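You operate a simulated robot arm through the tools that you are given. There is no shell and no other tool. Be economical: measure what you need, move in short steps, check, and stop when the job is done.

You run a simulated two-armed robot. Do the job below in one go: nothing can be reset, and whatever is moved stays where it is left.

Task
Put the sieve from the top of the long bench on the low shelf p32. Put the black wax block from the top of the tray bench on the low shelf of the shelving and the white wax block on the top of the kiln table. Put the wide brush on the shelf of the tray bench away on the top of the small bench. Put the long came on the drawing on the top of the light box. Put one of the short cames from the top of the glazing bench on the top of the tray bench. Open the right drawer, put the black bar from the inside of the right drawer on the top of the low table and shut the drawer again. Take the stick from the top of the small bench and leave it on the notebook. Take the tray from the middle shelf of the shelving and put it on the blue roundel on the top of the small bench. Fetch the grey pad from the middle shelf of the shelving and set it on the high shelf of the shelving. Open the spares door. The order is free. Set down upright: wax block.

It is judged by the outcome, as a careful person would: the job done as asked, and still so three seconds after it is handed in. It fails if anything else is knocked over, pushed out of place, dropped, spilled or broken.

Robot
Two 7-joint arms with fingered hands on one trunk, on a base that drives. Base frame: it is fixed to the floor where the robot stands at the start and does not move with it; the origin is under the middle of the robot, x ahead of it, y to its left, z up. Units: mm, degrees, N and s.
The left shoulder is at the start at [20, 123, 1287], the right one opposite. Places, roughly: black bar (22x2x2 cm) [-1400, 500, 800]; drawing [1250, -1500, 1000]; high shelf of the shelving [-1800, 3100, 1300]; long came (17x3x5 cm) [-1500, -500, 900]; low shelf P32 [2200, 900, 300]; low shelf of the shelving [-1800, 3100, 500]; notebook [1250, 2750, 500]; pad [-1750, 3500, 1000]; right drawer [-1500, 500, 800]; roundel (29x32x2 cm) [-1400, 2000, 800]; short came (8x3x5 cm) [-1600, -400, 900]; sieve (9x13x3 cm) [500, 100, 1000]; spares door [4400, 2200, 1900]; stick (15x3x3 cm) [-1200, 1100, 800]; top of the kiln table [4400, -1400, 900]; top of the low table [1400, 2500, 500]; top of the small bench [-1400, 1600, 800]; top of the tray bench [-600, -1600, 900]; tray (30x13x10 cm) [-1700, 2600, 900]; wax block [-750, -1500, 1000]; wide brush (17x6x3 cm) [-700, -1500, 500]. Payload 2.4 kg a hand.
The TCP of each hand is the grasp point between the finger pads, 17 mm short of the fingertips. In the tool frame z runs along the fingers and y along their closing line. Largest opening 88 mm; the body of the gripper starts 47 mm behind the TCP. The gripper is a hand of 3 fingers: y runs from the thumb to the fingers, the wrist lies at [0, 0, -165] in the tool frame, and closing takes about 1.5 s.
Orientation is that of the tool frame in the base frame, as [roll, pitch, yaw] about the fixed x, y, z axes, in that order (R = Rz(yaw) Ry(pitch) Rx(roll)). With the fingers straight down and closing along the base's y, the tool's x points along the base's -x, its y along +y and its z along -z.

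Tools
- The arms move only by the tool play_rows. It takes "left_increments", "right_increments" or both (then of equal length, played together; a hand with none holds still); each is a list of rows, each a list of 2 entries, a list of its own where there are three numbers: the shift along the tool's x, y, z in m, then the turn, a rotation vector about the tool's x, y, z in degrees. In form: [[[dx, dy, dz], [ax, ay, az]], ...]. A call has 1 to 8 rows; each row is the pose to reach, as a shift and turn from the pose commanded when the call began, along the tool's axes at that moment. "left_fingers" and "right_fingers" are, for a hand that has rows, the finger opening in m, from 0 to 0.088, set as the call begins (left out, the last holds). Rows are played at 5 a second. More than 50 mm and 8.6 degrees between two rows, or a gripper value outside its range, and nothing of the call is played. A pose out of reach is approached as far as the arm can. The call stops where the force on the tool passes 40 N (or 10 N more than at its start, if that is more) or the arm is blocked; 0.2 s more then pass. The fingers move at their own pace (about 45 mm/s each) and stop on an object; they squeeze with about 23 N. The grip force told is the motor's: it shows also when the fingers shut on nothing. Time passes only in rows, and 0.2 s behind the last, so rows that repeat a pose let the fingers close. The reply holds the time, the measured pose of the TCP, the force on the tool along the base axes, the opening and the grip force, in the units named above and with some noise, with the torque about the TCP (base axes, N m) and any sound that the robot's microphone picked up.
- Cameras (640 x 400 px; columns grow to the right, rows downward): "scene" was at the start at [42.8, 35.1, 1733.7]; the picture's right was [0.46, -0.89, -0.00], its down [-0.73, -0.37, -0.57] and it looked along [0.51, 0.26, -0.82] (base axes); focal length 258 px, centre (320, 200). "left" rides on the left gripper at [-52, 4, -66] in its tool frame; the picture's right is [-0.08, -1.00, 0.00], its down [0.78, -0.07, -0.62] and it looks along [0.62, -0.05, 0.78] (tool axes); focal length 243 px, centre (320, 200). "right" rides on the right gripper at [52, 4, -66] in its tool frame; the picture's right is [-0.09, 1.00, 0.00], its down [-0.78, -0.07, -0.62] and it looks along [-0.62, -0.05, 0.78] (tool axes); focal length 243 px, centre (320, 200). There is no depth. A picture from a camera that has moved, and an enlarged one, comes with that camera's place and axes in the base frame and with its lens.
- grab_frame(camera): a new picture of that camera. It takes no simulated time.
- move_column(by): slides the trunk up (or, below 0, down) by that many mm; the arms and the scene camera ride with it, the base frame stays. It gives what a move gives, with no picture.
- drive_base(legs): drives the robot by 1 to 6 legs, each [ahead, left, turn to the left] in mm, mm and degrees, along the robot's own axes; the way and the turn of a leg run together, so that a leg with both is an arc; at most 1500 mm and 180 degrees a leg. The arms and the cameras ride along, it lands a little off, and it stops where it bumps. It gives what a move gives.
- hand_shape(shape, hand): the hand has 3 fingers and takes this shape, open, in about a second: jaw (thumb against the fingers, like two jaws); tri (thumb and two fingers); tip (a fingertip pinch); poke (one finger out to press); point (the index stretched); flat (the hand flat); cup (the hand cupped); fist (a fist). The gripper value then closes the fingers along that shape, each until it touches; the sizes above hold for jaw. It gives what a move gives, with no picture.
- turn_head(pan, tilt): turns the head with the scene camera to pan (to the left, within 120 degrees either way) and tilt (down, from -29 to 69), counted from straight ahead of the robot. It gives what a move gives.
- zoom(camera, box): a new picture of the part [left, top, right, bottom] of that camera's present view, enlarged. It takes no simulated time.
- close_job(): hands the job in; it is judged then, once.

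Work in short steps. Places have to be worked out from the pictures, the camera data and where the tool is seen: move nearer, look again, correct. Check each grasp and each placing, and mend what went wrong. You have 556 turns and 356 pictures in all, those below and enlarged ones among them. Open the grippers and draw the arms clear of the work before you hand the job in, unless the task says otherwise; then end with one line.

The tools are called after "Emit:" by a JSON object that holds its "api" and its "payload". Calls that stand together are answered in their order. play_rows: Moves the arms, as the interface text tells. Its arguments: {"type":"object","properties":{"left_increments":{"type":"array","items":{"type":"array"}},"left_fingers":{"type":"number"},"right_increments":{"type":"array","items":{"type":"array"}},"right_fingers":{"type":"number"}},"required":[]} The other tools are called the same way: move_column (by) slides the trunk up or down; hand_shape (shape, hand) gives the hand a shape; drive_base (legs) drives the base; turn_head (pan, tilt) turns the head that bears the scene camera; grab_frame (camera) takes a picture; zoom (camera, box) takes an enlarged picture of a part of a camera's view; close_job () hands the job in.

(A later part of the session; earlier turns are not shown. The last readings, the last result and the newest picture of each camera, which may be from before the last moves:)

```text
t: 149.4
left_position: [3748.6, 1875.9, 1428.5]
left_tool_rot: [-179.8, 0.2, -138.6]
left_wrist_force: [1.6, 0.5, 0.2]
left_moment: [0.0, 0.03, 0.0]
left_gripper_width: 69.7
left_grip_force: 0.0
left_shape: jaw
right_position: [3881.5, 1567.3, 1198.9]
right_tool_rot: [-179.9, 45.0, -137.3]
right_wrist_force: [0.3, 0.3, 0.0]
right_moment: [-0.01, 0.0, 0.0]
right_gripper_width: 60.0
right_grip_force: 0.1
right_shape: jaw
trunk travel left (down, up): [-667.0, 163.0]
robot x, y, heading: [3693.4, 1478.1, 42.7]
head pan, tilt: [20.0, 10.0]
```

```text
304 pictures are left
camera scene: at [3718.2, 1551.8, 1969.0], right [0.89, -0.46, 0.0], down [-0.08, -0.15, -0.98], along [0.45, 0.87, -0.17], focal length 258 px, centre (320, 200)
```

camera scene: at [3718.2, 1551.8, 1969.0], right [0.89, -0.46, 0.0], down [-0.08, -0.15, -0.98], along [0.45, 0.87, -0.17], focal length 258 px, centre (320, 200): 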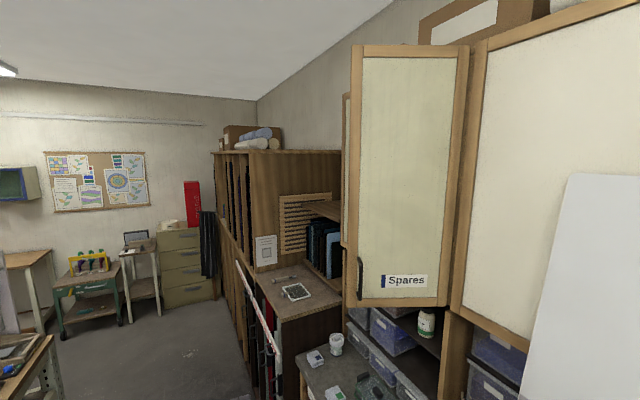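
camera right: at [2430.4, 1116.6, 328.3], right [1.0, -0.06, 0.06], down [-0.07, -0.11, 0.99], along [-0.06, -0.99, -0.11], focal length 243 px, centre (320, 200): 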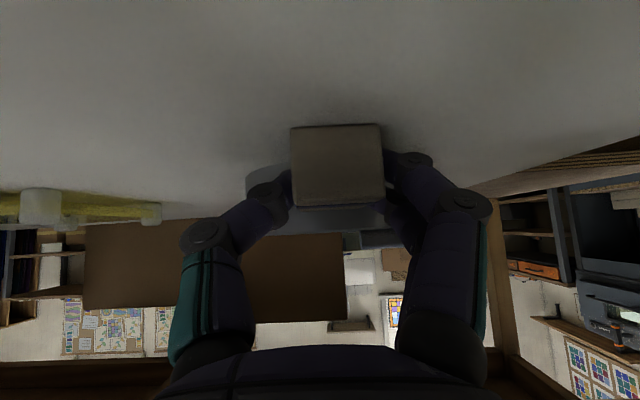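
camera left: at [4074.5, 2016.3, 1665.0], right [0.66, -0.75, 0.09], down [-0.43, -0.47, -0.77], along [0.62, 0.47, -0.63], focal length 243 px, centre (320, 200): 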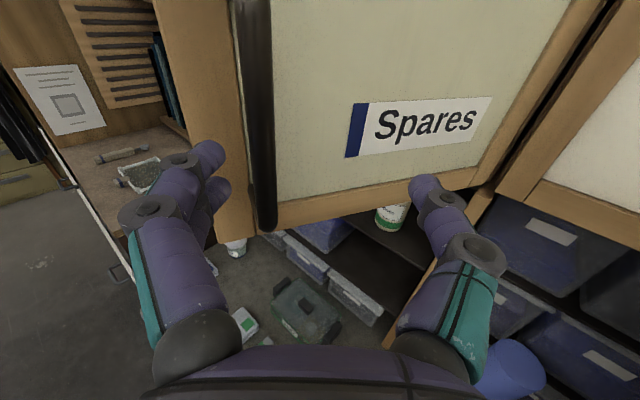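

The Spares door stands open. Next I go to the glazing bench for the cames, via the south side of the long bench.

Emit:
{"api": "drive_base", "payload": {"legs": [[0, 0, -133], [1500, 0, 0], [640, 0, 0], [0, 0, -90], [1500, 0, 0], [1500, 0, 0]]}}

Emit:
{"api": "drive_base", "payload": {"legs": [[1400, 0, 0]]}}

Emit:
{"api": "turn_head", "payload": {"pan": -10, "tilt": 40}}

Emit:
{"api": "grab_frame", "payload": {"camera": "scene"}}

```text
t: 183.0
left_position: [580.8, -1259.9, 1427.3]
left_tool_rot: [-179.9, 0.2, 6.1]
left_wrist_force: [0.0, -0.8, -0.1]
left_moment: [0.01, 0.03, -0.01]
left_gripper_width: 69.5
left_grip_force: 0.1
left_shape: jaw
right_position: [647.8, -931.5, 1197.7]
right_tool_rot: [-179.9, 44.9, 7.5]
right_wrist_force: [0.4, -1.3, -0.2]
right_moment: [-0.01, -0.01, 0.0]
right_gripper_width: 59.7
right_grip_force: 0.1
right_shape: jaw
trunk travel left (down, up): [-667.0, 163.0]
robot x, y, heading: [852.6, -971.4, -172.3]
head pan, tilt: [20.0, 10.0]
```

```text
t: 190.0
left_position: [-800.4, -1477.3, 1428.4]
left_tool_rot: [-179.9, 0.1, 8.2]
left_wrist_force: [-0.7, 0.2, -0.5]
left_moment: [-0.01, 0.0, 0.0]
left_gripper_width: 70.1
left_grip_force: 0.0
left_shape: jaw
right_position: [-745.6, -1146.0, 1197.4]
right_tool_rot: [180.0, 45.0, 9.6]
right_wrist_force: [-0.6, 0.5, 1.1]
right_moment: [-0.03, 0.02, -0.01]
right_gripper_width: 59.8
right_grip_force: 0.2
right_shape: jaw
trunk travel left (down, up): [-667.0, 163.0]
robot x, y, heading: [-538.1, -1176.6, -170.6]
head pan, tilt: [20.0, 10.0]
```

```text
t: 191.0
left_position: [-800.6, -1477.9, 1427.9]
left_tool_rot: [-179.8, 0.2, 8.3]
left_wrist_force: [0.4, 0.4, 0.4]
left_moment: [-0.01, -0.01, -0.01]
left_gripper_width: 69.8
left_grip_force: 0.1
left_shape: jaw
right_position: [-746.1, -1146.3, 1199.4]
right_tool_rot: [-180.0, 45.0, 9.6]
right_wrist_force: [-0.5, -0.7, 0.3]
right_moment: [-0.02, -0.01, -0.01]
right_gripper_width: 59.8
right_grip_force: 0.0
right_shape: jaw
trunk travel left (down, up): [-667.0, 163.0]
robot x, y, heading: [-537.7, -1179.7, -170.2]
head pan, tilt: [-10.0, 40.0]
```

```text
303 pictures are left
camera scene: at [-605.0, -1171.0, 1921.4], right [0.01, 1.0, 0.0], down [0.64, 0.0, -0.77], along [-0.77, 0.01, -0.64], focal length 258 px, centre (320, 200)
```

scene: 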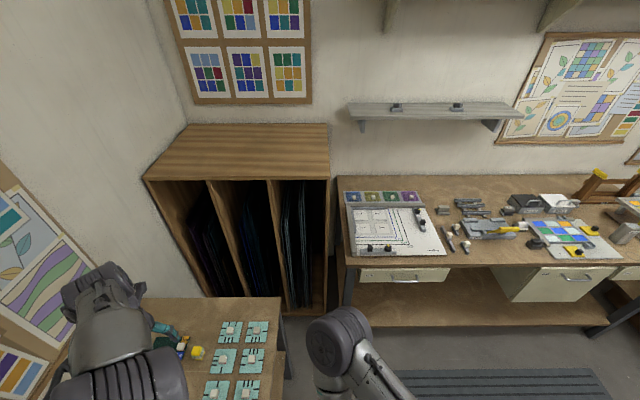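

I'm by the tray bench; heading is off by 10°, which I correct. Then I move in front of the glazing bench.

Emit:
{"api": "drive_base", "payload": {"legs": [[0, 0, -10], [0, -690, 0], [380, 0, 0]]}}

Emit:
{"api": "turn_head", "payload": {"pan": 0, "tilt": 50}}

Emit:
{"api": "grab_frame", "payload": {"camera": "scene"}}

```text
t: 197.5
left_position: [-1228.3, -736.4, 1429.3]
left_tool_rot: [-180.0, 0.1, -1.3]
left_wrist_force: [0.1, 0.1, 0.3]
left_moment: [0.0, 0.01, -0.02]
left_gripper_width: 69.8
left_grip_force: 0.0
left_shape: jaw
right_position: [-1117.9, -418.4, 1198.1]
right_tool_rot: [-179.9, 45.0, 0.0]
right_wrist_force: [0.7, -0.2, -0.5]
right_moment: [-0.01, -0.02, 0.0]
right_gripper_width: 59.7
right_grip_force: 0.1
right_shape: jaw
trunk travel left (down, up): [-667.0, 163.0]
robot x, y, heading: [-917.3, -485.3, 179.9]
head pan, tilt: [-10.0, 40.0]
```

```text
t: 198.2
left_position: [-1228.4, -735.4, 1428.7]
left_tool_rot: [-179.9, 0.3, -1.3]
left_wrist_force: [-0.6, 0.3, 0.4]
left_moment: [0.0, 0.0, 0.04]
left_gripper_width: 69.8
left_grip_force: 0.1
left_shape: jaw
right_position: [-1118.5, -418.6, 1198.3]
right_tool_rot: [-180.0, 45.0, 0.1]
right_wrist_force: [-0.3, 0.5, -0.1]
right_moment: [-0.03, 0.03, 0.0]
right_gripper_width: 59.8
right_grip_force: 0.1
right_shape: jaw
trunk travel left (down, up): [-667.0, 163.0]
robot x, y, heading: [-921.5, -484.7, 180.3]
head pan, tilt: [0.0, 50.0]
```

```text
302 pictures are left
camera scene: at [-978.4, -481.2, 1907.2], right [0.0, 1.0, 0.0], down [0.77, 0.0, -0.64], along [-0.64, 0.0, -0.77], focal length 258 px, centre (320, 200)
```

scene: 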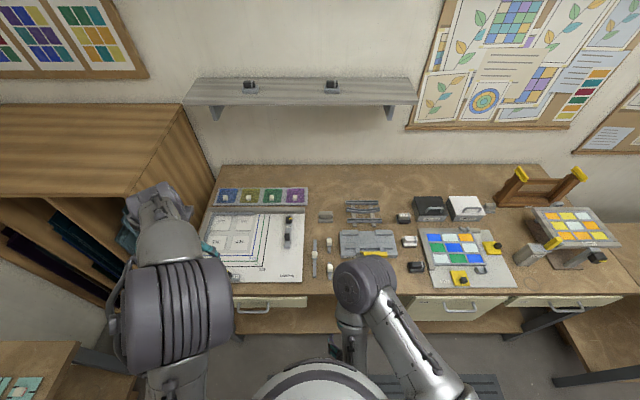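

Emit:
{"api": "zoom", "payload": {"camera": "scene", "box": [300, 190, 440, 290]}}

Emit:
{"api": "zoom", "payload": {"camera": "scene", "box": [190, 170, 320, 290]}}

```text
4.00 times, centred on (370, 240) of scene
camera zoom: at [-978.4, -481.2, 1907.2], right [0.0, 1.0, 0.0], down [0.77, 0.0, -0.64], along [-0.64, 0.0, -0.77], focal length 1033 px, centre (120, 40)
```

zoom: 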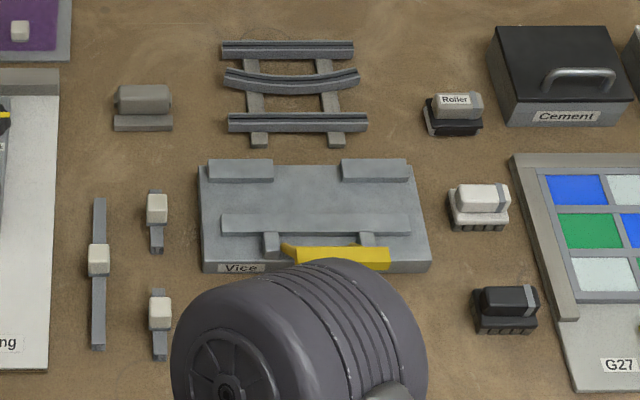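

```text
3.33 times, centred on (255, 230) of scene
camera zoom: at [-978.4, -481.2, 1907.2], right [0.0, 1.0, 0.0], down [0.77, 0.0, -0.64], along [-0.64, 0.0, -0.77], focal length 861 px, centre (537, 100)
```

zoom: 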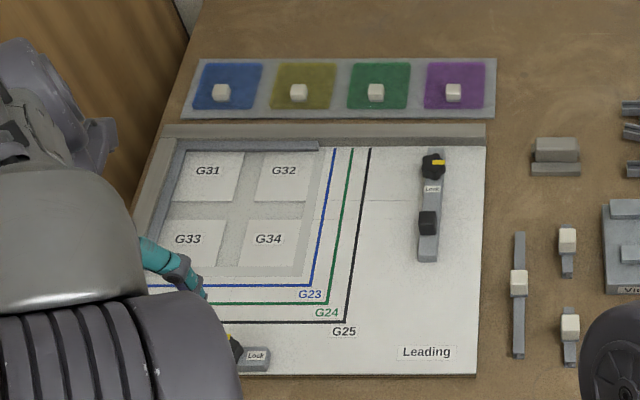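

The cames are found: long at about (-1505, -505), shorts at (-1571, -440) and (-1447, -440), each with a white grip block. I line up so the left hand is straight over the long came.

Emit:
{"api": "drive_base", "payload": {"legs": [[0, -100, 0], [185, 0, 0]]}}

Emit:
{"api": "move_column", "payload": {"by": -167}}

Emit:
{"api": "play_rows", "payload": {"left_increments": [[[-0.019, -0.032, 0.03], [0, 0, 0]], [[-0.038, -0.065, 0.06], [0, 0, 0]], [[-0.056, -0.097, 0.09], [0, 0, 0]], [[-0.075, -0.13, 0.12], [0, 0, 0]]]}}

Emit:
{"api": "grab_frame", "payload": {"camera": "left"}}

Emit:
{"api": "grab_frame", "payload": {"camera": "scene"}}

```text
t: 200.4
left_position: [-1409.1, -636.0, 1429.2]
left_tool_rot: [-179.9, 0.0, -1.2]
left_wrist_force: [0.7, -0.1, -0.1]
left_moment: [0.0, 0.0, 0.01]
left_gripper_width: 70.0
left_grip_force: 0.0
left_shape: jaw
right_position: [-1300.2, -318.8, 1198.2]
right_tool_rot: [180.0, 45.0, 0.1]
right_wrist_force: [0.1, 0.7, 0.5]
right_moment: [-0.01, 0.01, 0.01]
right_gripper_width: 59.8
right_grip_force: 0.1
right_shape: jaw
trunk travel left (down, up): [-667.0, 163.0]
robot x, y, heading: [-1100.5, -383.0, -180.2]
head pan, tilt: [0.0, 50.0]
```

```text
t: 202.3
left_position: [-1408.3, -635.9, 1261.7]
left_tool_rot: [-179.9, 0.2, -1.2]
left_wrist_force: [0.1, -0.1, 0.6]
left_moment: [-0.01, -0.02, -0.01]
left_gripper_width: 69.7
left_grip_force: 0.3
left_shape: jaw
right_position: [-1300.5, -319.2, 1030.1]
right_tool_rot: [-179.9, 45.0, 0.1]
right_wrist_force: [0.3, 0.4, 0.6]
right_moment: [0.01, 0.0, -0.01]
right_gripper_width: 59.8
right_grip_force: 0.1
right_shape: jaw
trunk travel left (down, up): [-500.0, 330.0]
robot x, y, heading: [-1101.2, -383.8, -179.7]
head pan, tilt: [0.0, 50.0]
```

```text
t: 203.3
left_position: [-1483.3, -504.1, 1143.1]
left_tool_rot: [-179.9, 0.1, -1.1]
left_wrist_force: [-0.8, 0.5, 0.3]
left_moment: [-0.01, -0.02, 0.01]
left_gripper_width: 69.9
left_grip_force: 0.1
left_shape: jaw
right_position: [-1299.0, -320.1, 1031.3]
right_tool_rot: [179.9, 45.0, 0.1]
right_wrist_force: [0.3, -0.5, -0.1]
right_moment: [0.01, -0.01, 0.02]
right_gripper_width: 59.8
right_grip_force: 0.0
right_shape: jaw
trunk travel left (down, up): [-500.0, 330.0]
robot x, y, heading: [-1102.7, -381.0, -179.8]
head pan, tilt: [0.0, 50.0]
```

```text
299 pictures are left
camera left: at [-1534.7, -507.5, 1210.3], right [-0.07, 1.0, 0.0], down [0.78, 0.05, 0.62], along [0.62, 0.04, -0.79], focal length 243 px, centre (320, 200)
```

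left: 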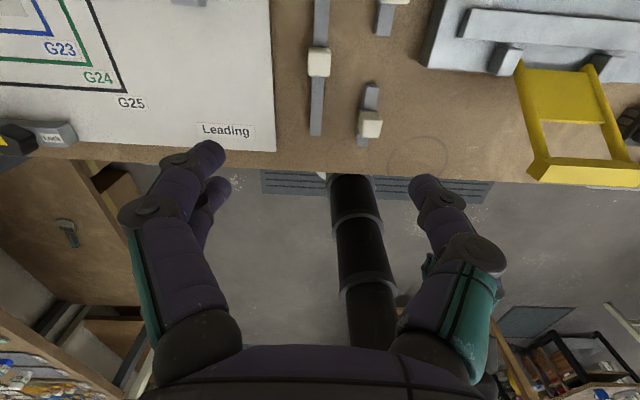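

```text
298 pictures are left
camera scene: at [-1159.8, -380.5, 1740.1], right [0.0, 1.0, 0.0], down [0.77, 0.0, -0.64], along [-0.64, 0.0, -0.77], focal length 258 px, centre (320, 200)
```

scene: 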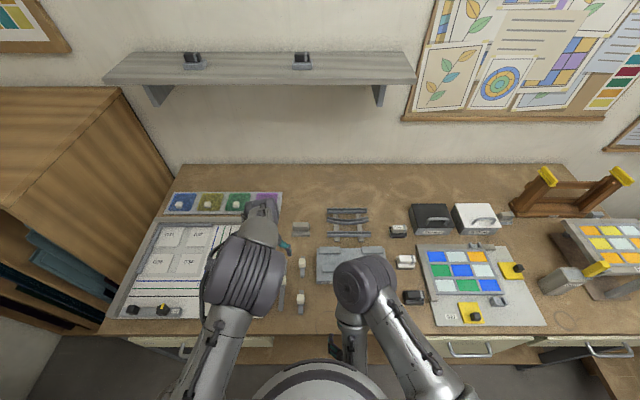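

The long came's block is at about (-1491, -504), top z about 925. I descend to z 960 and check.

Emit:
{"api": "play_rows", "payload": {"left_increments": [[[-0.002, 0, 0.045], [0, 0, 0]], [[-0.004, 0, 0.09], [0, 0, 0]], [[-0.006, 0, 0.135], [0, 0, 0]], [[-0.008, 0, 0.18], [0, 0, 0]]], "left_fingers": 0.06}}

Emit:
{"api": "grab_frame", "payload": {"camera": "left"}}

```text
t: 204.3
left_position: [-1488.7, -504.6, 960.6]
left_tool_rot: [-179.9, 0.3, -1.2]
left_wrist_force: [-0.8, -0.4, 0.7]
left_moment: [-0.04, 0.01, -0.02]
left_gripper_width: 60.5
left_grip_force: 0.0
left_shape: jaw
right_position: [-1300.1, -319.8, 1031.9]
right_tool_rot: [-179.9, 44.9, 0.1]
right_wrist_force: [-0.8, 0.8, -0.3]
right_moment: [0.02, 0.01, 0.02]
right_gripper_width: 59.9
right_grip_force: 0.0
right_shape: jaw
trunk travel left (down, up): [-500.0, 330.0]
robot x, y, heading: [-1092.7, -382.9, -180.1]
head pan, tilt: [0.0, 50.0]
```

```text
297 pictures are left
camera left: at [-1540.1, -507.2, 1027.3], right [-0.06, 1.0, 0.0], down [0.78, 0.05, 0.62], along [0.62, 0.04, -0.79], focal length 243 px, centre (320, 200)
```

left: 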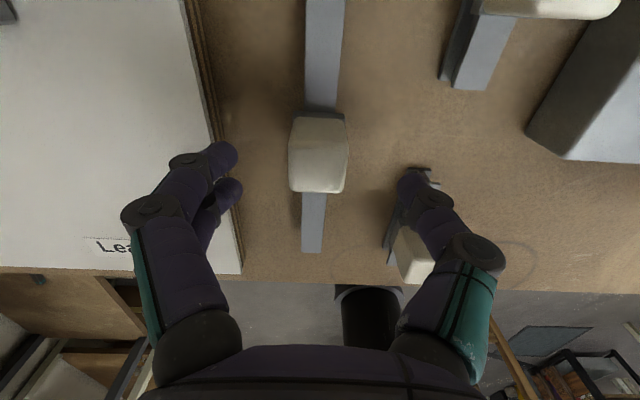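

The block is centred between the fingers; I narrow the opening to clear the neighbours and go down 50.

Emit:
{"api": "play_rows", "payload": {"left_increments": [[[0, 0, 0.005], [0, 0, 0]], [[0, 0, 0.02], [0, 0, 0]], [[0, 0, 0.036], [0, 0, 0]], [[0, 0, 0.05], [0, 0, 0]]], "left_fingers": 0.042}}

Emit:
{"api": "play_rows", "payload": {"left_increments": [[[0, 0, 0], [0, 0, 0]], [[0, 0, 0], [0, 0, 0]], [[0, 0, 0], [0, 0, 0]], [[0, 0, 0], [0, 0, 0]], [[0, 0, 0], [0, 0, 0]], [[0, 0, 0], [0, 0, 0]]], "left_fingers": 0.0}}

Emit:
{"api": "grab_frame", "payload": {"camera": "left"}}

```text
t: 205.4
left_position: [-1490.4, -504.7, 916.2]
left_tool_rot: [-180.0, 0.4, -1.1]
left_wrist_force: [9.9, -1.7, 27.5]
left_moment: [-0.2, -0.19, 0.06]
left_gripper_width: 42.3
left_grip_force: 0.1
left_shape: jaw
right_position: [-1298.9, -317.5, 1032.4]
right_tool_rot: [-179.9, 45.1, 0.1]
right_wrist_force: [-0.1, -0.3, -0.8]
right_moment: [0.03, -0.03, 0.0]
right_gripper_width: 59.9
right_grip_force: 0.0
right_shape: jaw
trunk travel left (down, up): [-500.0, 330.0]
robot x, y, heading: [-1100.3, -381.1, -180.3]
head pan, tilt: [0.0, 50.0]
stopped in row 4 (left hand): the force on the tool passed its limit at 46 N (the readings are from after the stop); the commanded pose is now the measured one
```

```text
t: 206.8
left_position: [-1490.3, -504.9, 915.2]
left_tool_rot: [-179.9, 0.5, -1.3]
left_wrist_force: [2.5, -2.5, 23.6]
left_moment: [-0.23, -0.04, 0.0]
left_gripper_width: 15.9
left_grip_force: 23.1
left_shape: jaw
right_position: [-1297.4, -318.3, 1031.9]
right_tool_rot: [-180.0, 45.1, 0.1]
right_wrist_force: [-0.1, -0.1, 0.2]
right_moment: [0.01, 0.0, 0.01]
right_gripper_width: 59.7
right_grip_force: 0.0
right_shape: jaw
trunk travel left (down, up): [-500.0, 330.0]
robot x, y, heading: [-1100.9, -383.7, -180.1]
head pan, tilt: [0.0, 50.0]
```

```text
296 pictures are left
camera left: at [-1541.2, -508.1, 983.1], right [-0.06, 1.0, 0.0], down [0.79, 0.05, 0.61], along [0.61, 0.04, -0.79], focal length 243 px, centre (320, 200)
```

left: 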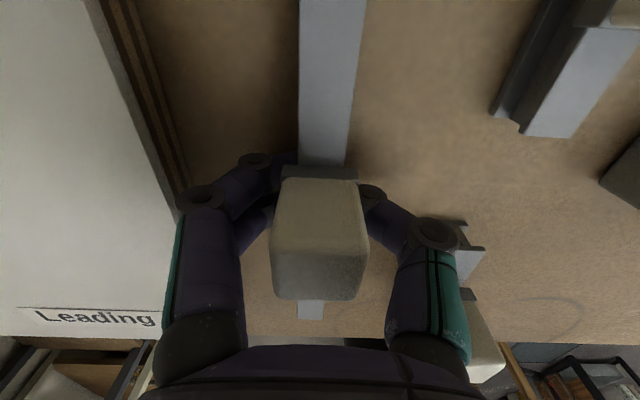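

Fingertips reached the table (so the bench top is about z 897) and the grip holds 16 mm wide. I lift.

Emit:
{"api": "play_rows", "payload": {"left_increments": [[[0, 0, -0.01], [0, 0, 0]], [[0, 0, -0.04], [0, 0, 0]], [[0, 0, -0.08], [0, 0, 0]], [[0, 0, -0.12], [0, 0, 0]]]}}

Emit:
{"api": "grab_frame", "payload": {"camera": "left"}}

Emit:
{"api": "grab_frame", "payload": {"camera": "scene"}}

```text
t: 207.8
left_position: [-1487.9, -503.2, 1036.7]
left_tool_rot: [-180.0, 0.3, -1.2]
left_wrist_force: [-0.7, -1.2, -2.6]
left_moment: [-0.01, -0.02, 0.01]
left_gripper_width: 11.7
left_grip_force: 23.4
left_shape: jaw
right_position: [-1298.1, -319.6, 1031.3]
right_tool_rot: [180.0, 45.0, 0.1]
right_wrist_force: [-0.4, 0.8, -0.3]
right_moment: [0.01, 0.0, 0.04]
right_gripper_width: 59.7
right_grip_force: 0.0
right_shape: jaw
trunk travel left (down, up): [-500.0, 330.0]
robot x, y, heading: [-1096.5, -384.4, -179.9]
head pan, tilt: [0.0, 50.0]
```

```text
295 pictures are left
camera left: at [-1538.7, -506.6, 1104.7], right [-0.06, 1.0, 0.0], down [0.79, 0.05, 0.62], along [0.62, 0.04, -0.79], focal length 243 px, centre (320, 200)
```

left: 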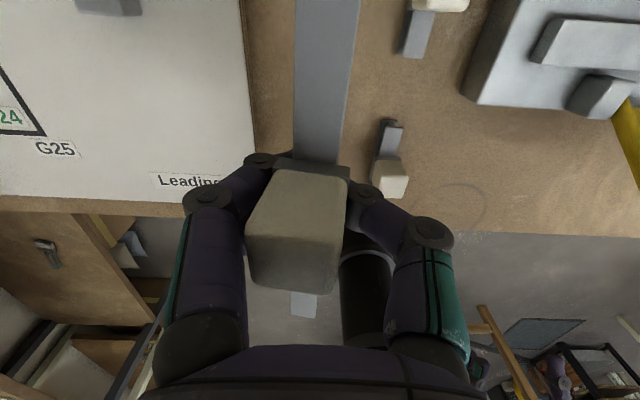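

```text
294 pictures are left
camera scene: at [-1158.8, -380.9, 1740.2], right [0.0, 1.0, 0.0], down [0.77, 0.0, -0.64], along [-0.64, 0.0, -0.77], focal length 258 px, centre (320, 200)
```

scene: 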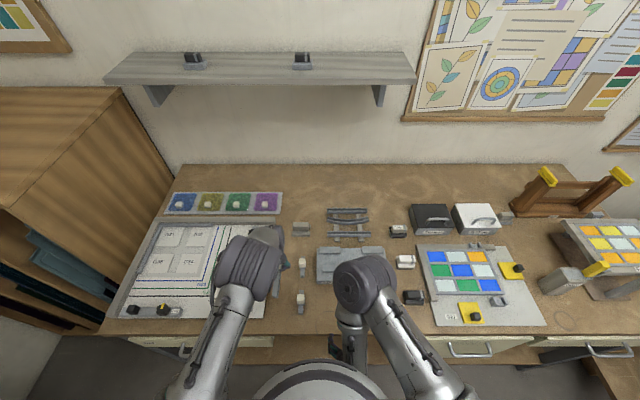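

The long came is held in the left hand. Next the near short came at about (-1435, -443): I shift left so the right hand can reach and turn it vertical above it.

Emit:
{"api": "drive_base", "payload": {"legs": [[0, 180, 0]]}}

Emit:
{"api": "play_rows", "payload": {"right_increments": [[[-0.016, -0.009, 0.016], [0, 7.5, 0]], [[-0.032, -0.018, 0.032], [0, 15, 0]], [[-0.048, -0.028, 0.048], [0, 22.5, 0]], [[-0.064, -0.037, 0.064], [0, 30, 0]], [[-0.08, -0.046, 0.08], [0, 37.5, 0]], [[-0.097, -0.056, 0.097], [0, 45, 0]]], "right_fingers": 0.045}}

Emit:
{"api": "grab_frame", "payload": {"camera": "right"}}

```text
t: 209.3
left_position: [-1489.2, -682.0, 1036.6]
left_tool_rot: [-180.0, 0.3, -1.4]
left_wrist_force: [-0.9, 0.2, -2.9]
left_moment: [0.06, 0.01, 0.03]
left_gripper_width: 11.7
left_grip_force: 23.0
left_shape: jaw
right_position: [-1299.2, -498.8, 1032.1]
right_tool_rot: [-180.0, 45.0, 0.1]
right_wrist_force: [0.0, 0.0, 0.3]
right_moment: [0.03, -0.01, 0.03]
right_gripper_width: 59.7
right_grip_force: 0.1
right_shape: jaw
trunk travel left (down, up): [-500.0, 330.0]
robot x, y, heading: [-1097.2, -561.0, 179.9]
head pan, tilt: [0.0, 50.0]
```

```text
t: 210.7
left_position: [-1490.6, -679.5, 1036.6]
left_tool_rot: [180.0, 0.3, -1.4]
left_wrist_force: [0.3, -0.2, -2.8]
left_moment: [0.01, 0.0, 0.02]
left_gripper_width: 11.8
left_grip_force: 23.3
left_shape: jaw
right_position: [-1436.9, -438.2, 1032.3]
right_tool_rot: [-180.0, 0.1, -0.1]
right_wrist_force: [0.7, 0.1, -0.4]
right_moment: [0.04, 0.01, 0.02]
right_gripper_width: 45.2
right_grip_force: 0.1
right_shape: jaw
trunk travel left (down, up): [-500.0, 330.0]
robot x, y, heading: [-1095.1, -564.6, 179.6]
head pan, tilt: [0.0, 50.0]
```

```text
293 pictures are left
camera right: at [-1385.6, -442.9, 1098.3], right [-0.09, -1.0, 0.0], down [-0.78, 0.07, 0.62], along [-0.62, 0.05, -0.78], focal length 243 px, centre (320, 200)
```

right: 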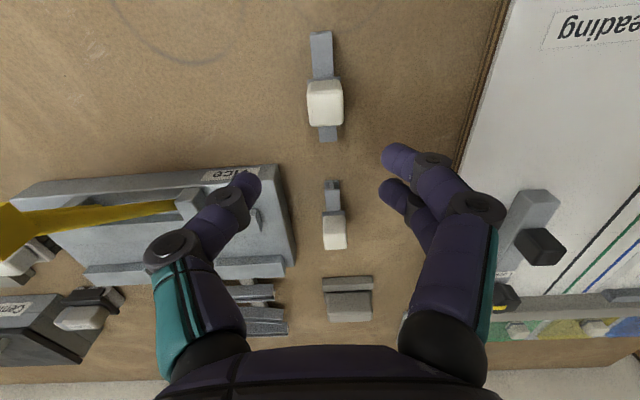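

The short came's block is at about (-1432, -442). I correct slightly and descend.

Emit:
{"api": "play_rows", "payload": {"right_increments": [[[0.002, 0.002, 0.03], [0, 0, 0]], [[0.004, 0.004, 0.06], [0, 0, 0]], [[0.005, 0.004, 0.09], [0, 0, 0]], [[0.005, 0.004, 0.113], [0, 0, 0]]]}}

Emit:
{"api": "grab_frame", "payload": {"camera": "right"}}

```text
t: 211.7
left_position: [-1488.2, -680.4, 1036.7]
left_tool_rot: [179.9, 0.3, -1.4]
left_wrist_force: [0.0, 0.0, -2.3]
left_moment: [0.02, 0.0, -0.01]
left_gripper_width: 11.5
left_grip_force: 22.8
left_shape: jaw
right_position: [-1431.4, -446.8, 919.9]
right_tool_rot: [180.0, -0.1, 0.1]
right_wrist_force: [0.0, -0.7, 0.2]
right_moment: [0.01, -0.02, -0.01]
right_gripper_width: 45.3
right_grip_force: 0.0
right_shape: jaw
trunk travel left (down, up): [-500.0, 330.0]
robot x, y, heading: [-1104.4, -564.4, 180.0]
head pan, tilt: [0.0, 50.0]
```

```text
292 pictures are left
camera right: at [-1379.0, -450.1, 986.1], right [-0.09, -1.0, 0.0], down [-0.78, 0.07, 0.62], along [-0.62, 0.05, -0.78], focal length 243 px, centre (320, 200)
```

right: 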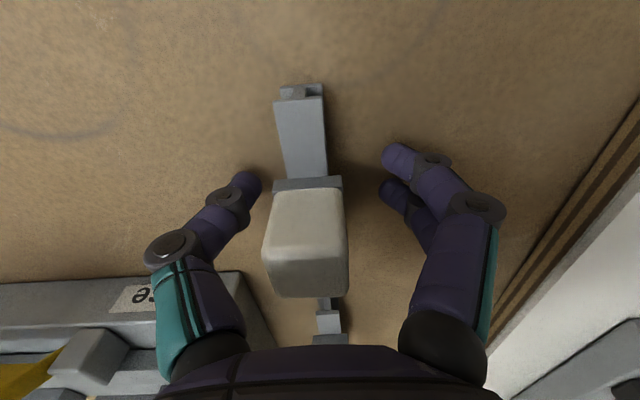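

It's between the fingers; close and lift.

Emit:
{"api": "play_rows", "payload": {"right_increments": [[[0, -0.003, 0], [0, 0, 0]], [[0, -0.003, 0], [0, 0, 0]], [[0, -0.003, 0], [0, 0, 0]], [[0, -0.003, 0], [0, 0, 0]], [[0, -0.003, 0], [0, 0, 0]], [[0, -0.003, 0], [0, 0, 0]]], "right_fingers": 0.0}}

Emit:
{"api": "play_rows", "payload": {"right_increments": [[[0, 0, -0.02], [0, 0, 0]], [[0, 0, -0.06], [0, 0, 0]], [[0, 0, -0.11], [0, 0, 0]]]}}

Emit:
{"api": "grab_frame", "payload": {"camera": "right"}}

```text
t: 213.1
left_position: [-1488.6, -681.1, 1035.5]
left_tool_rot: [-180.0, 0.3, -1.4]
left_wrist_force: [0.4, -0.7, -2.1]
left_moment: [-0.02, -0.02, 0.01]
left_gripper_width: 11.8
left_grip_force: 22.9
left_shape: jaw
right_position: [-1430.4, -442.6, 918.5]
right_tool_rot: [-179.9, -0.1, 0.0]
right_wrist_force: [0.5, -0.7, 1.6]
right_moment: [-0.06, -0.01, 0.01]
right_gripper_width: 7.0
right_grip_force: 22.9
right_shape: jaw
trunk travel left (down, up): [-500.0, 330.0]
robot x, y, heading: [-1097.8, -561.8, 179.8]
head pan, tilt: [0.0, 50.0]
```

```text
t: 213.9
left_position: [-1488.4, -680.8, 1036.6]
left_tool_rot: [179.9, 0.4, -1.3]
left_wrist_force: [0.2, 1.0, -2.4]
left_moment: [-0.01, -0.01, -0.04]
left_gripper_width: 11.7
left_grip_force: 23.2
left_shape: jaw
right_position: [-1431.7, -443.5, 1029.9]
right_tool_rot: [180.0, 0.1, 0.0]
right_wrist_force: [0.3, -0.6, -0.7]
right_moment: [-0.02, -0.01, 0.01]
right_gripper_width: 6.2
right_grip_force: 23.1
right_shape: jaw
trunk travel left (down, up): [-500.0, 330.0]
robot x, y, heading: [-1098.9, -562.5, 179.7]
head pan, tilt: [0.0, 50.0]
```

```text
291 pictures are left
camera right: at [-1379.4, -447.8, 1096.3], right [-0.09, -1.0, 0.0], down [-0.78, 0.07, 0.62], along [-0.62, 0.05, -0.78], focal length 243 px, centre (320, 200)
```

right: 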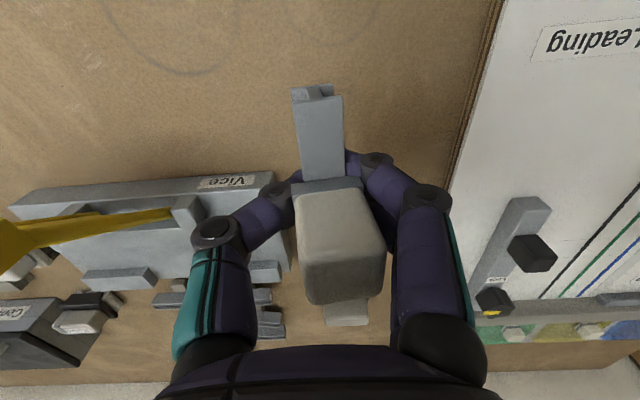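

Both cames are held. I back off, turn to the tray bench and look.

Emit:
{"api": "drive_base", "payload": {"legs": [[-400, 0, 0], [0, 0, 90], [350, 0, 0]]}}

Emit:
{"api": "turn_head", "payload": {"pan": 0, "tilt": 45}}

Emit:
{"api": "grab_frame", "payload": {"camera": "scene"}}

```text
t: 222.0
left_position: [-599.7, -1309.8, 1036.7]
left_tool_rot: [179.9, 0.2, 86.9]
left_wrist_force: [0.1, 0.2, -2.1]
left_moment: [-0.01, -0.01, -0.01]
left_gripper_width: 11.9
left_grip_force: 22.8
left_shape: jaw
right_position: [-835.0, -1245.5, 1028.2]
right_tool_rot: [-180.0, -0.1, 88.3]
right_wrist_force: [0.2, 0.0, -2.1]
right_moment: [0.0, -0.01, 0.05]
right_gripper_width: 6.3
right_grip_force: 23.3
right_shape: jaw
trunk travel left (down, up): [-500.0, 330.0]
robot x, y, heading: [-706.2, -917.7, -91.6]
head pan, tilt: [0.0, 50.0]
```

```text
t: 222.7
left_position: [-600.4, -1309.1, 1036.1]
left_tool_rot: [179.9, 0.3, 86.9]
left_wrist_force: [-0.4, -0.7, -1.9]
left_moment: [0.01, 0.02, 0.02]
left_gripper_width: 11.9
left_grip_force: 23.2
left_shape: jaw
right_position: [-834.7, -1245.3, 1030.1]
right_tool_rot: [180.0, 0.0, 88.3]
right_wrist_force: [0.1, 0.4, -1.2]
right_moment: [-0.02, 0.01, 0.0]
right_gripper_width: 6.3
right_grip_force: 22.6
right_shape: jaw
trunk travel left (down, up): [-500.0, 330.0]
robot x, y, heading: [-709.4, -915.4, -91.7]
head pan, tilt: [0.0, 45.0]
```

```text
290 pictures are left
camera scene: at [-711.0, -976.7, 1747.0], right [-1.0, 0.03, 0.0], down [0.02, 0.71, -0.71], along [-0.02, -0.71, -0.71], focal length 258 px, centre (320, 200)
```

scene: 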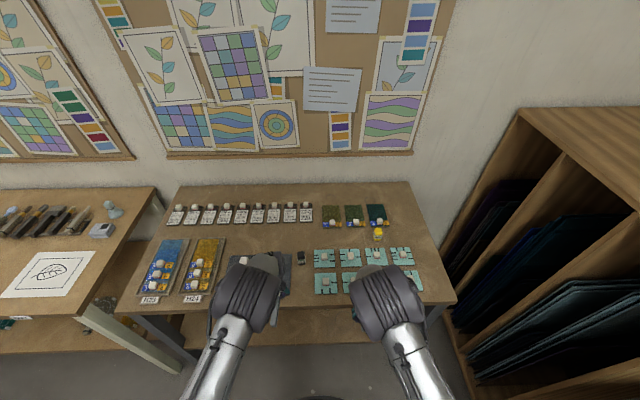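

Emit:
{"api": "zoom", "payload": {"camera": "scene", "box": [130, 180, 460, 320]}}

Emit:
{"api": "grab_frame", "payload": {"camera": "right"}}

Emit:
{"api": "grab_frame", "payload": {"camera": "left"}}

```text
1.94 times, centred on (295, 250) of scene
camera zoom: at [-711.0, -976.7, 1747.0], right [-1.0, 0.03, 0.0], down [0.02, 0.71, -0.71], along [-0.02, -0.71, -0.71], focal length 501 px, centre (368, 103)
```

zoom: 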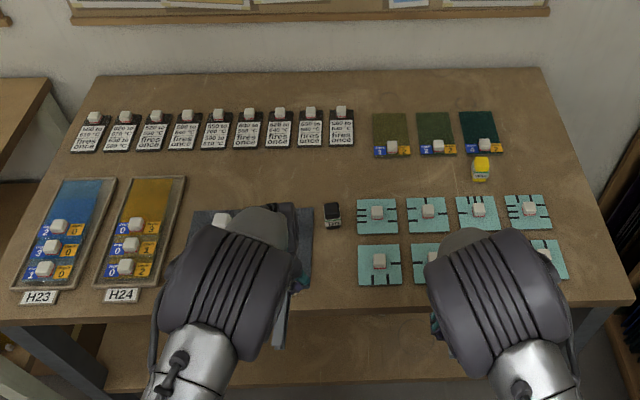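

```text
288 pictures are left
camera right: at [-829.2, -1192.9, 1095.8], right [0.99, -0.11, 0.0], down [-0.09, -0.78, 0.62], along [-0.07, -0.62, -0.78], focal length 243 px, centre (320, 200)
```

right: 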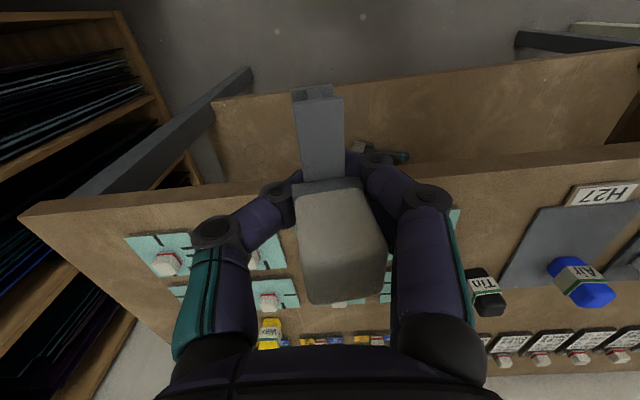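

```text
287 pictures are left
camera left: at [-597.1, -1360.8, 1104.2], right [-1.0, -0.03, 0.0], down [-0.02, 0.79, 0.62], along [-0.02, 0.62, -0.79], focal length 243 px, centre (320, 200)
```

left: 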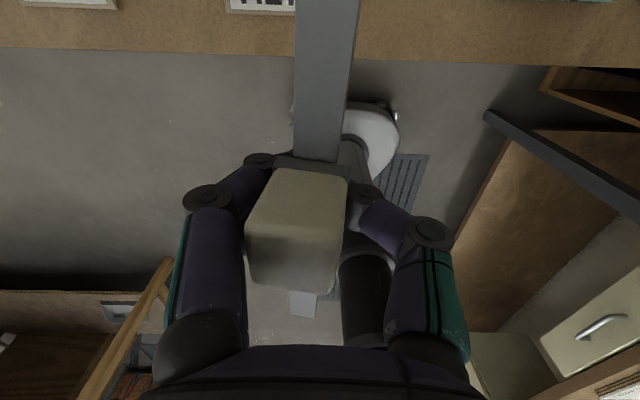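

My arms hide part of the bench. I back up a little for a clear view.

Emit:
{"api": "drive_base", "payload": {"legs": [[-150, 0, 2]]}}

Emit:
{"api": "move_column", "payload": {"by": 150}}

Emit:
{"api": "zoom", "payload": {"camera": "scene", "box": [160, 120, 460, 310]}}

```text
t: 224.1
left_position: [-584.2, -1154.8, 1037.7]
left_tool_rot: [179.9, 0.3, 88.9]
left_wrist_force: [-0.1, 0.9, -2.9]
left_moment: [0.01, 0.02, -0.01]
left_gripper_width: 12.0
left_grip_force: 22.8
left_shape: jaw
right_position: [-822.7, -1099.7, 1030.9]
right_tool_rot: [180.0, 0.0, 90.2]
right_wrist_force: [0.3, 0.1, -1.0]
right_moment: [0.02, -0.01, -0.01]
right_gripper_width: 6.3
right_grip_force: 22.8
right_shape: jaw
trunk travel left (down, up): [-500.0, 330.0]
robot x, y, heading: [-706.5, -762.1, -89.8]
head pan, tilt: [0.0, 45.0]
```

```text
t: 225.8
left_position: [-583.9, -1155.5, 1186.6]
left_tool_rot: [180.0, 0.3, 88.8]
left_wrist_force: [0.0, -0.2, -2.7]
left_moment: [0.03, 0.03, -0.03]
left_gripper_width: 11.8
left_grip_force: 22.9
left_shape: jaw
right_position: [-822.8, -1101.0, 1179.2]
right_tool_rot: [-180.0, 0.0, 90.2]
right_wrist_force: [-0.2, 0.6, -1.4]
right_moment: [-0.01, 0.03, -0.02]
right_gripper_width: 6.4
right_grip_force: 23.1
right_shape: jaw
trunk travel left (down, up): [-650.0, 180.0]
robot x, y, heading: [-708.8, -769.7, -89.8]
head pan, tilt: [0.0, 45.0]
```

```text
2.11 times, centred on (310, 215) of scene
camera zoom: at [-706.9, -828.2, 1897.0], right [-1.0, 0.0, 0.0], down [0.0, 0.71, -0.71], along [0.0, -0.71, -0.71], focal length 544 px, centre (341, 168)
```

zoom: 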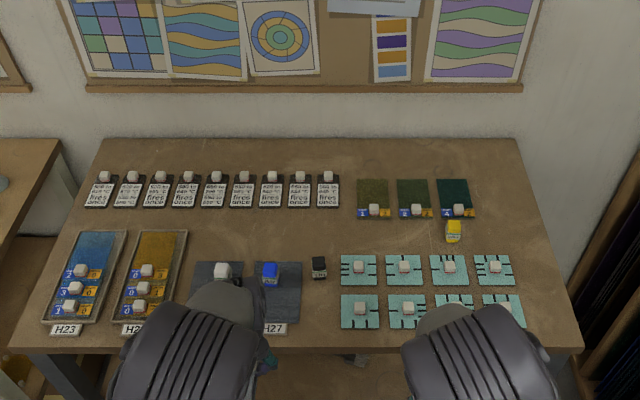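

The wax blocks: white at about (-455, -1490), blue, black at about (-658, -1504). There's a free gap in front of the black block at x≈-665, y≈-1390, and I'll put the short came there with the right hand.

Emit:
{"api": "drive_base", "payload": {"legs": [[0, 164, 0], [275, 0, 0]]}}

Emit:
{"api": "turn_head", "payload": {"pan": -15, "tilt": 55}}

Emit:
{"api": "grab_frame", "payload": {"camera": "scene"}}

Emit:
{"api": "grab_frame", "payload": {"camera": "right"}}

```text
t: 228.8
left_position: [-418.1, -1439.4, 1187.9]
left_tool_rot: [180.0, 0.3, 88.7]
left_wrist_force: [0.3, -0.5, -2.4]
left_moment: [-0.01, -0.03, 0.01]
left_gripper_width: 11.3
left_grip_force: 23.1
left_shape: jaw
right_position: [-655.8, -1383.2, 1179.2]
right_tool_rot: [-179.9, 0.0, 90.0]
right_wrist_force: [0.3, -0.4, -2.4]
right_moment: [0.01, 0.0, 0.01]
right_gripper_width: 6.5
right_grip_force: 22.7
right_shape: jaw
trunk travel left (down, up): [-650.0, 180.0]
robot x, y, heading: [-535.4, -1051.5, -90.3]
head pan, tilt: [0.0, 45.0]
```

```text
t: 229.6
left_position: [-418.3, -1438.7, 1187.6]
left_tool_rot: [-179.9, 0.4, 88.7]
left_wrist_force: [-0.4, 0.4, -3.5]
left_moment: [0.03, -0.04, 0.02]
left_gripper_width: 11.6
left_grip_force: 23.1
left_shape: jaw
right_position: [-656.2, -1381.6, 1180.2]
right_tool_rot: [179.9, 0.0, 90.0]
right_wrist_force: [0.6, 0.5, -1.0]
right_moment: [0.02, 0.01, -0.03]
right_gripper_width: 6.6
right_grip_force: 22.5
right_shape: jaw
trunk travel left (down, up): [-650.0, 180.0]
robot x, y, heading: [-535.8, -1052.9, -89.9]
head pan, tilt: [-15.0, 55.0]
```

```text
285 pictures are left
camera scene: at [-558.0, -1098.6, 1883.7], right [-0.97, 0.26, 0.0], down [0.21, 0.79, -0.57], along [-0.15, -0.55, -0.82], focal length 258 px, centre (320, 200)
```

scene: 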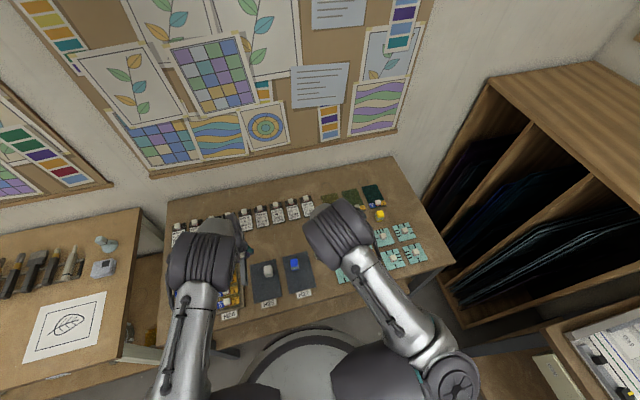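

```text
284 pictures are left
camera right: at [-651.3, -1329.8, 1245.8], right [1.0, -0.09, 0.0], down [-0.07, -0.78, 0.62], along [-0.05, -0.62, -0.78], focal length 243 px, centre (320, 200)
```

right: 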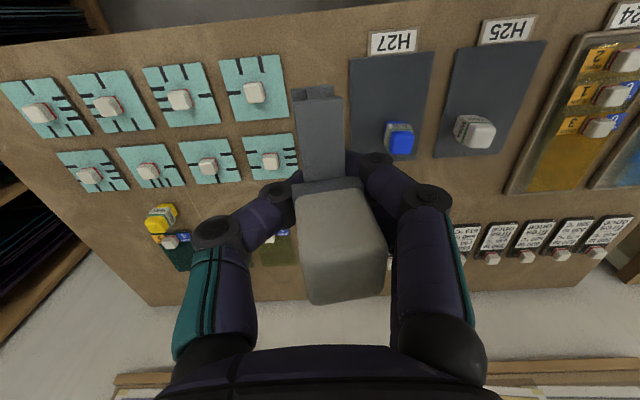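

The came hangs over the gap; I shift 9 mm to the right, lower the trunk 150, then lower the hand.

Emit:
{"api": "move_column", "payload": {"by": -150}}

Emit:
{"api": "play_rows", "payload": {"right_increments": [[[0, -0.009, 0.03], [0, 0, 0]], [[0, -0.009, 0.06], [0, 0, 0]], [[0, -0.009, 0.085], [0, 0, 0]]]}}

Emit:
{"api": "grab_frame", "payload": {"camera": "right"}}

```text
t: 231.3
left_position: [-418.4, -1439.2, 1037.4]
left_tool_rot: [180.0, 0.3, 88.6]
left_wrist_force: [1.4, -0.5, -1.7]
left_moment: [0.01, 0.01, -0.02]
left_gripper_width: 11.7
left_grip_force: 22.8
left_shape: jaw
right_position: [-655.7, -1382.2, 1030.3]
right_tool_rot: [-180.0, 0.0, 90.0]
right_wrist_force: [0.9, 0.2, -1.2]
right_moment: [0.02, 0.02, 0.01]
right_gripper_width: 6.4
right_grip_force: 23.2
right_shape: jaw
trunk travel left (down, up): [-500.0, 330.0]
robot x, y, heading: [-535.1, -1055.9, -90.0]
head pan, tilt: [-15.0, 55.0]
```

```text
t: 232.2
left_position: [-417.8, -1439.2, 1036.3]
left_tool_rot: [180.0, 0.4, 88.7]
left_wrist_force: [0.0, -0.5, -2.6]
left_moment: [0.03, -0.02, 0.0]
left_gripper_width: 11.5
left_grip_force: 23.1
left_shape: jaw
right_position: [-662.6, -1383.2, 945.5]
right_tool_rot: [180.0, -0.1, 90.0]
right_wrist_force: [0.2, 0.2, -0.8]
right_moment: [0.02, 0.02, -0.02]
right_gripper_width: 6.3
right_grip_force: 22.5
right_shape: jaw
trunk travel left (down, up): [-500.0, 330.0]
robot x, y, heading: [-536.3, -1049.9, -90.2]
head pan, tilt: [-15.0, 55.0]
```

```text
283 pictures are left
camera right: at [-658.9, -1329.8, 1011.7], right [1.0, -0.09, 0.0], down [-0.07, -0.78, 0.62], along [-0.05, -0.62, -0.78], focal length 243 px, centre (320, 200)
```

right: 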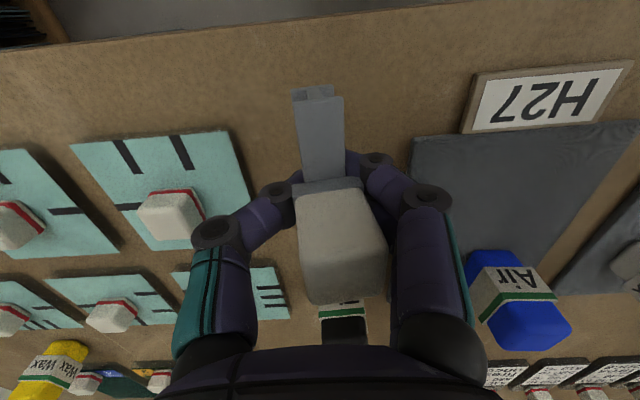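

Clear on both sides. I lower slowly to contact.

Emit:
{"api": "play_rows", "payload": {"right_increments": [[[0, 0, 0.008], [0, 0, 0]], [[0, 0, 0.014], [0, 0, 0]], [[0, 0, 0.018], [0, 0, 0]], [[0, 0, 0.021], [0, 0, 0]]]}}

```text
t: 233.2
left_position: [-417.7, -1438.5, 1036.1]
left_tool_rot: [180.0, 0.3, 88.8]
left_wrist_force: [0.5, 0.1, -3.4]
left_moment: [0.02, -0.02, 0.02]
left_gripper_width: 11.8
left_grip_force: 22.8
left_shape: jaw
right_position: [-664.9, -1381.2, 924.2]
right_tool_rot: [180.0, 0.0, 90.0]
right_wrist_force: [-0.7, -0.8, -1.3]
right_moment: [-0.01, -0.01, 0.0]
right_gripper_width: 6.3
right_grip_force: 22.7
right_shape: jaw
trunk travel left (down, up): [-500.0, 330.0]
robot x, y, heading: [-538.8, -1051.7, -90.0]
head pan, tilt: [-15.0, 55.0]
```

Emit:
{"api": "play_rows", "payload": {"right_increments": [[[0, 0, 0.003], [0, 0, 0]], [[0, 0, 0.006], [0, 0, 0]], [[0, 0, 0.009], [0, 0, 0]], [[0, 0, 0.009], [0, 0, 0]]]}}

Emit:
{"api": "grab_frame", "payload": {"camera": "right"}}

```text
t: 234.1
left_position: [-418.1, -1436.8, 1037.6]
left_tool_rot: [-180.0, 0.4, 88.6]
left_wrist_force: [-0.3, -0.5, -2.8]
left_moment: [0.02, -0.03, 0.02]
left_gripper_width: 11.8
left_grip_force: 22.7
left_shape: jaw
right_position: [-663.8, -1382.0, 918.2]
right_tool_rot: [-179.9, 0.4, 90.0]
right_wrist_force: [0.0, 8.5, 29.1]
right_moment: [0.14, -0.21, 0.06]
right_gripper_width: 9.0
right_grip_force: 22.7
right_shape: jaw
trunk travel left (down, up): [-500.0, 330.0]
robot x, y, heading: [-538.1, -1051.4, -90.2]
head pan, tilt: [-15.0, 55.0]
stopped in row 4 (right hand): the force on the tool passed its limit at 41 N (the readings are from after the stop); the commanded pose is now the measured one
```

```text
282 pictures are left
camera right: at [-659.7, -1328.8, 983.7], right [1.0, -0.08, 0.0], down [-0.07, -0.78, 0.63], along [-0.05, -0.62, -0.78], focal length 243 px, centre (320, 200)
```

right: 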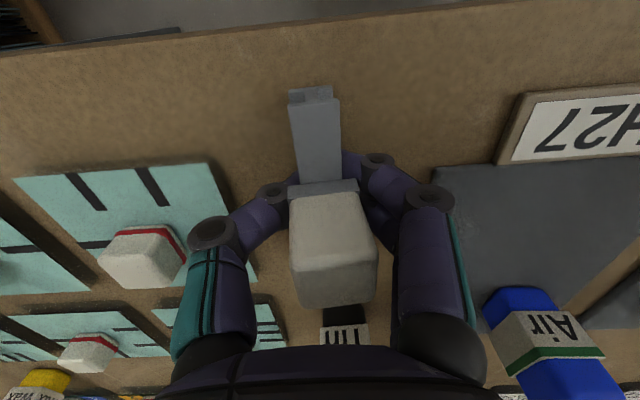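

On the table. I open slightly and rise.

Emit:
{"api": "play_rows", "payload": {"right_increments": [[[0, 0, -0.002], [0, 0, 0]], [[0, 0, -0.002], [0, 0, 0]], [[0, 0, -0.002], [0, 0, 0]], [[0, 0, -0.002], [0, 0, 0]], [[0, 0, -0.002], [0, 0, 0]]], "right_fingers": 0.038}}

Emit:
{"api": "play_rows", "payload": {"right_increments": [[[0, 0, -0.03], [0, 0, 0]], [[0, 0, -0.07], [0, 0, 0]], [[0, 0, -0.11], [0, 0, 0]]]}}

Emit:
{"api": "grab_frame", "payload": {"camera": "right"}}

```text
t: 235.3
left_position: [-418.7, -1439.4, 1036.3]
left_tool_rot: [180.0, 0.4, 88.7]
left_wrist_force: [0.1, 0.5, -3.1]
left_moment: [0.01, 0.01, 0.03]
left_gripper_width: 11.7
left_grip_force: 22.6
left_shape: jaw
right_position: [-664.6, -1383.7, 919.0]
right_tool_rot: [180.0, 0.1, 90.0]
right_wrist_force: [0.7, 0.0, -0.9]
right_moment: [-0.02, 0.03, -0.01]
right_gripper_width: 37.6
right_grip_force: 0.0
right_shape: jaw
trunk travel left (down, up): [-500.0, 330.0]
robot x, y, heading: [-536.7, -1045.2, -90.2]
head pan, tilt: [-15.0, 55.0]
```

```text
t: 236.1
left_position: [-418.3, -1438.5, 1037.6]
left_tool_rot: [-180.0, 0.2, 88.7]
left_wrist_force: [0.6, 0.8, -2.9]
left_moment: [0.0, -0.02, -0.03]
left_gripper_width: 11.9
left_grip_force: 22.6
left_shape: jaw
right_position: [-667.1, -1383.7, 1030.2]
right_tool_rot: [-179.9, 0.1, 90.0]
right_wrist_force: [-0.3, 0.3, 0.4]
right_moment: [0.0, 0.0, 0.01]
right_gripper_width: 37.6
right_grip_force: 0.0
right_shape: jaw
trunk travel left (down, up): [-500.0, 330.0]
robot x, y, heading: [-540.4, -1049.6, -90.2]
head pan, tilt: [-15.0, 55.0]
```

```text
281 pictures are left
camera right: at [-663.1, -1330.5, 1094.8], right [1.0, -0.08, 0.0], down [-0.07, -0.78, 0.62], along [-0.05, -0.62, -0.78], focal length 243 px, centre (320, 200)
```

right: 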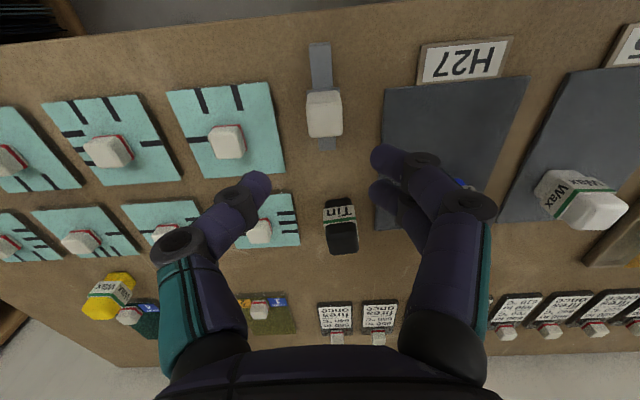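

The black block here reads "Tin" while the white and yellow ones read "Wax", so the black wax block may be elsewhere. I look closer at all the blocks.

Emit:
{"api": "zoom", "payload": {"camera": "right", "box": [280, 150, 400, 270]}}

Emit:
{"api": "zoom", "payload": {"camera": "scene", "box": [300, 170, 460, 300]}}

Emit:
{"api": "zoom", "payload": {"camera": "scene", "box": [160, 170, 340, 330]}}

```text
3.33 times, centred on (340, 210) of right
camera zoom: at [-663.1, -1330.5, 1094.8], right [1.0, -0.08, 0.0], down [-0.07, -0.78, 0.62], along [-0.05, -0.62, -0.78], focal length 809 px, centre (253, 167)
```

zoom: 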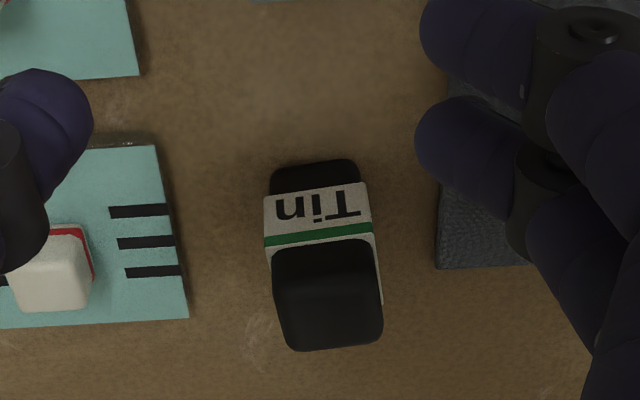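

```text
3.08 times, centred on (380, 235) of scene
camera zoom: at [-558.0, -1098.1, 1733.7], right [-0.97, 0.26, 0.0], down [0.21, 0.79, -0.57], along [-0.15, -0.55, -0.82], focal length 795 px, centre (135, 92)
```

zoom: 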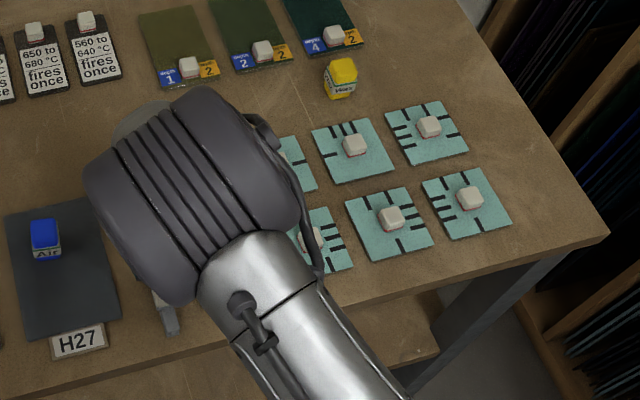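

```text
2.50 times, centred on (250, 250) of scene
camera zoom: at [-558.0, -1098.1, 1733.7], right [-0.97, 0.26, 0.0], down [0.21, 0.79, -0.57], along [-0.15, -0.55, -0.82], focal length 646 px, centre (495, 75)
```

zoom: 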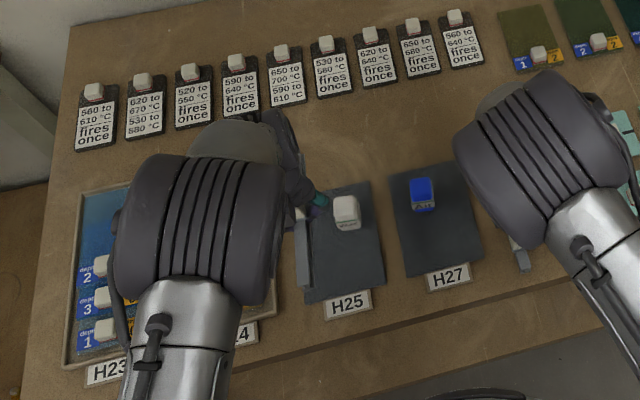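

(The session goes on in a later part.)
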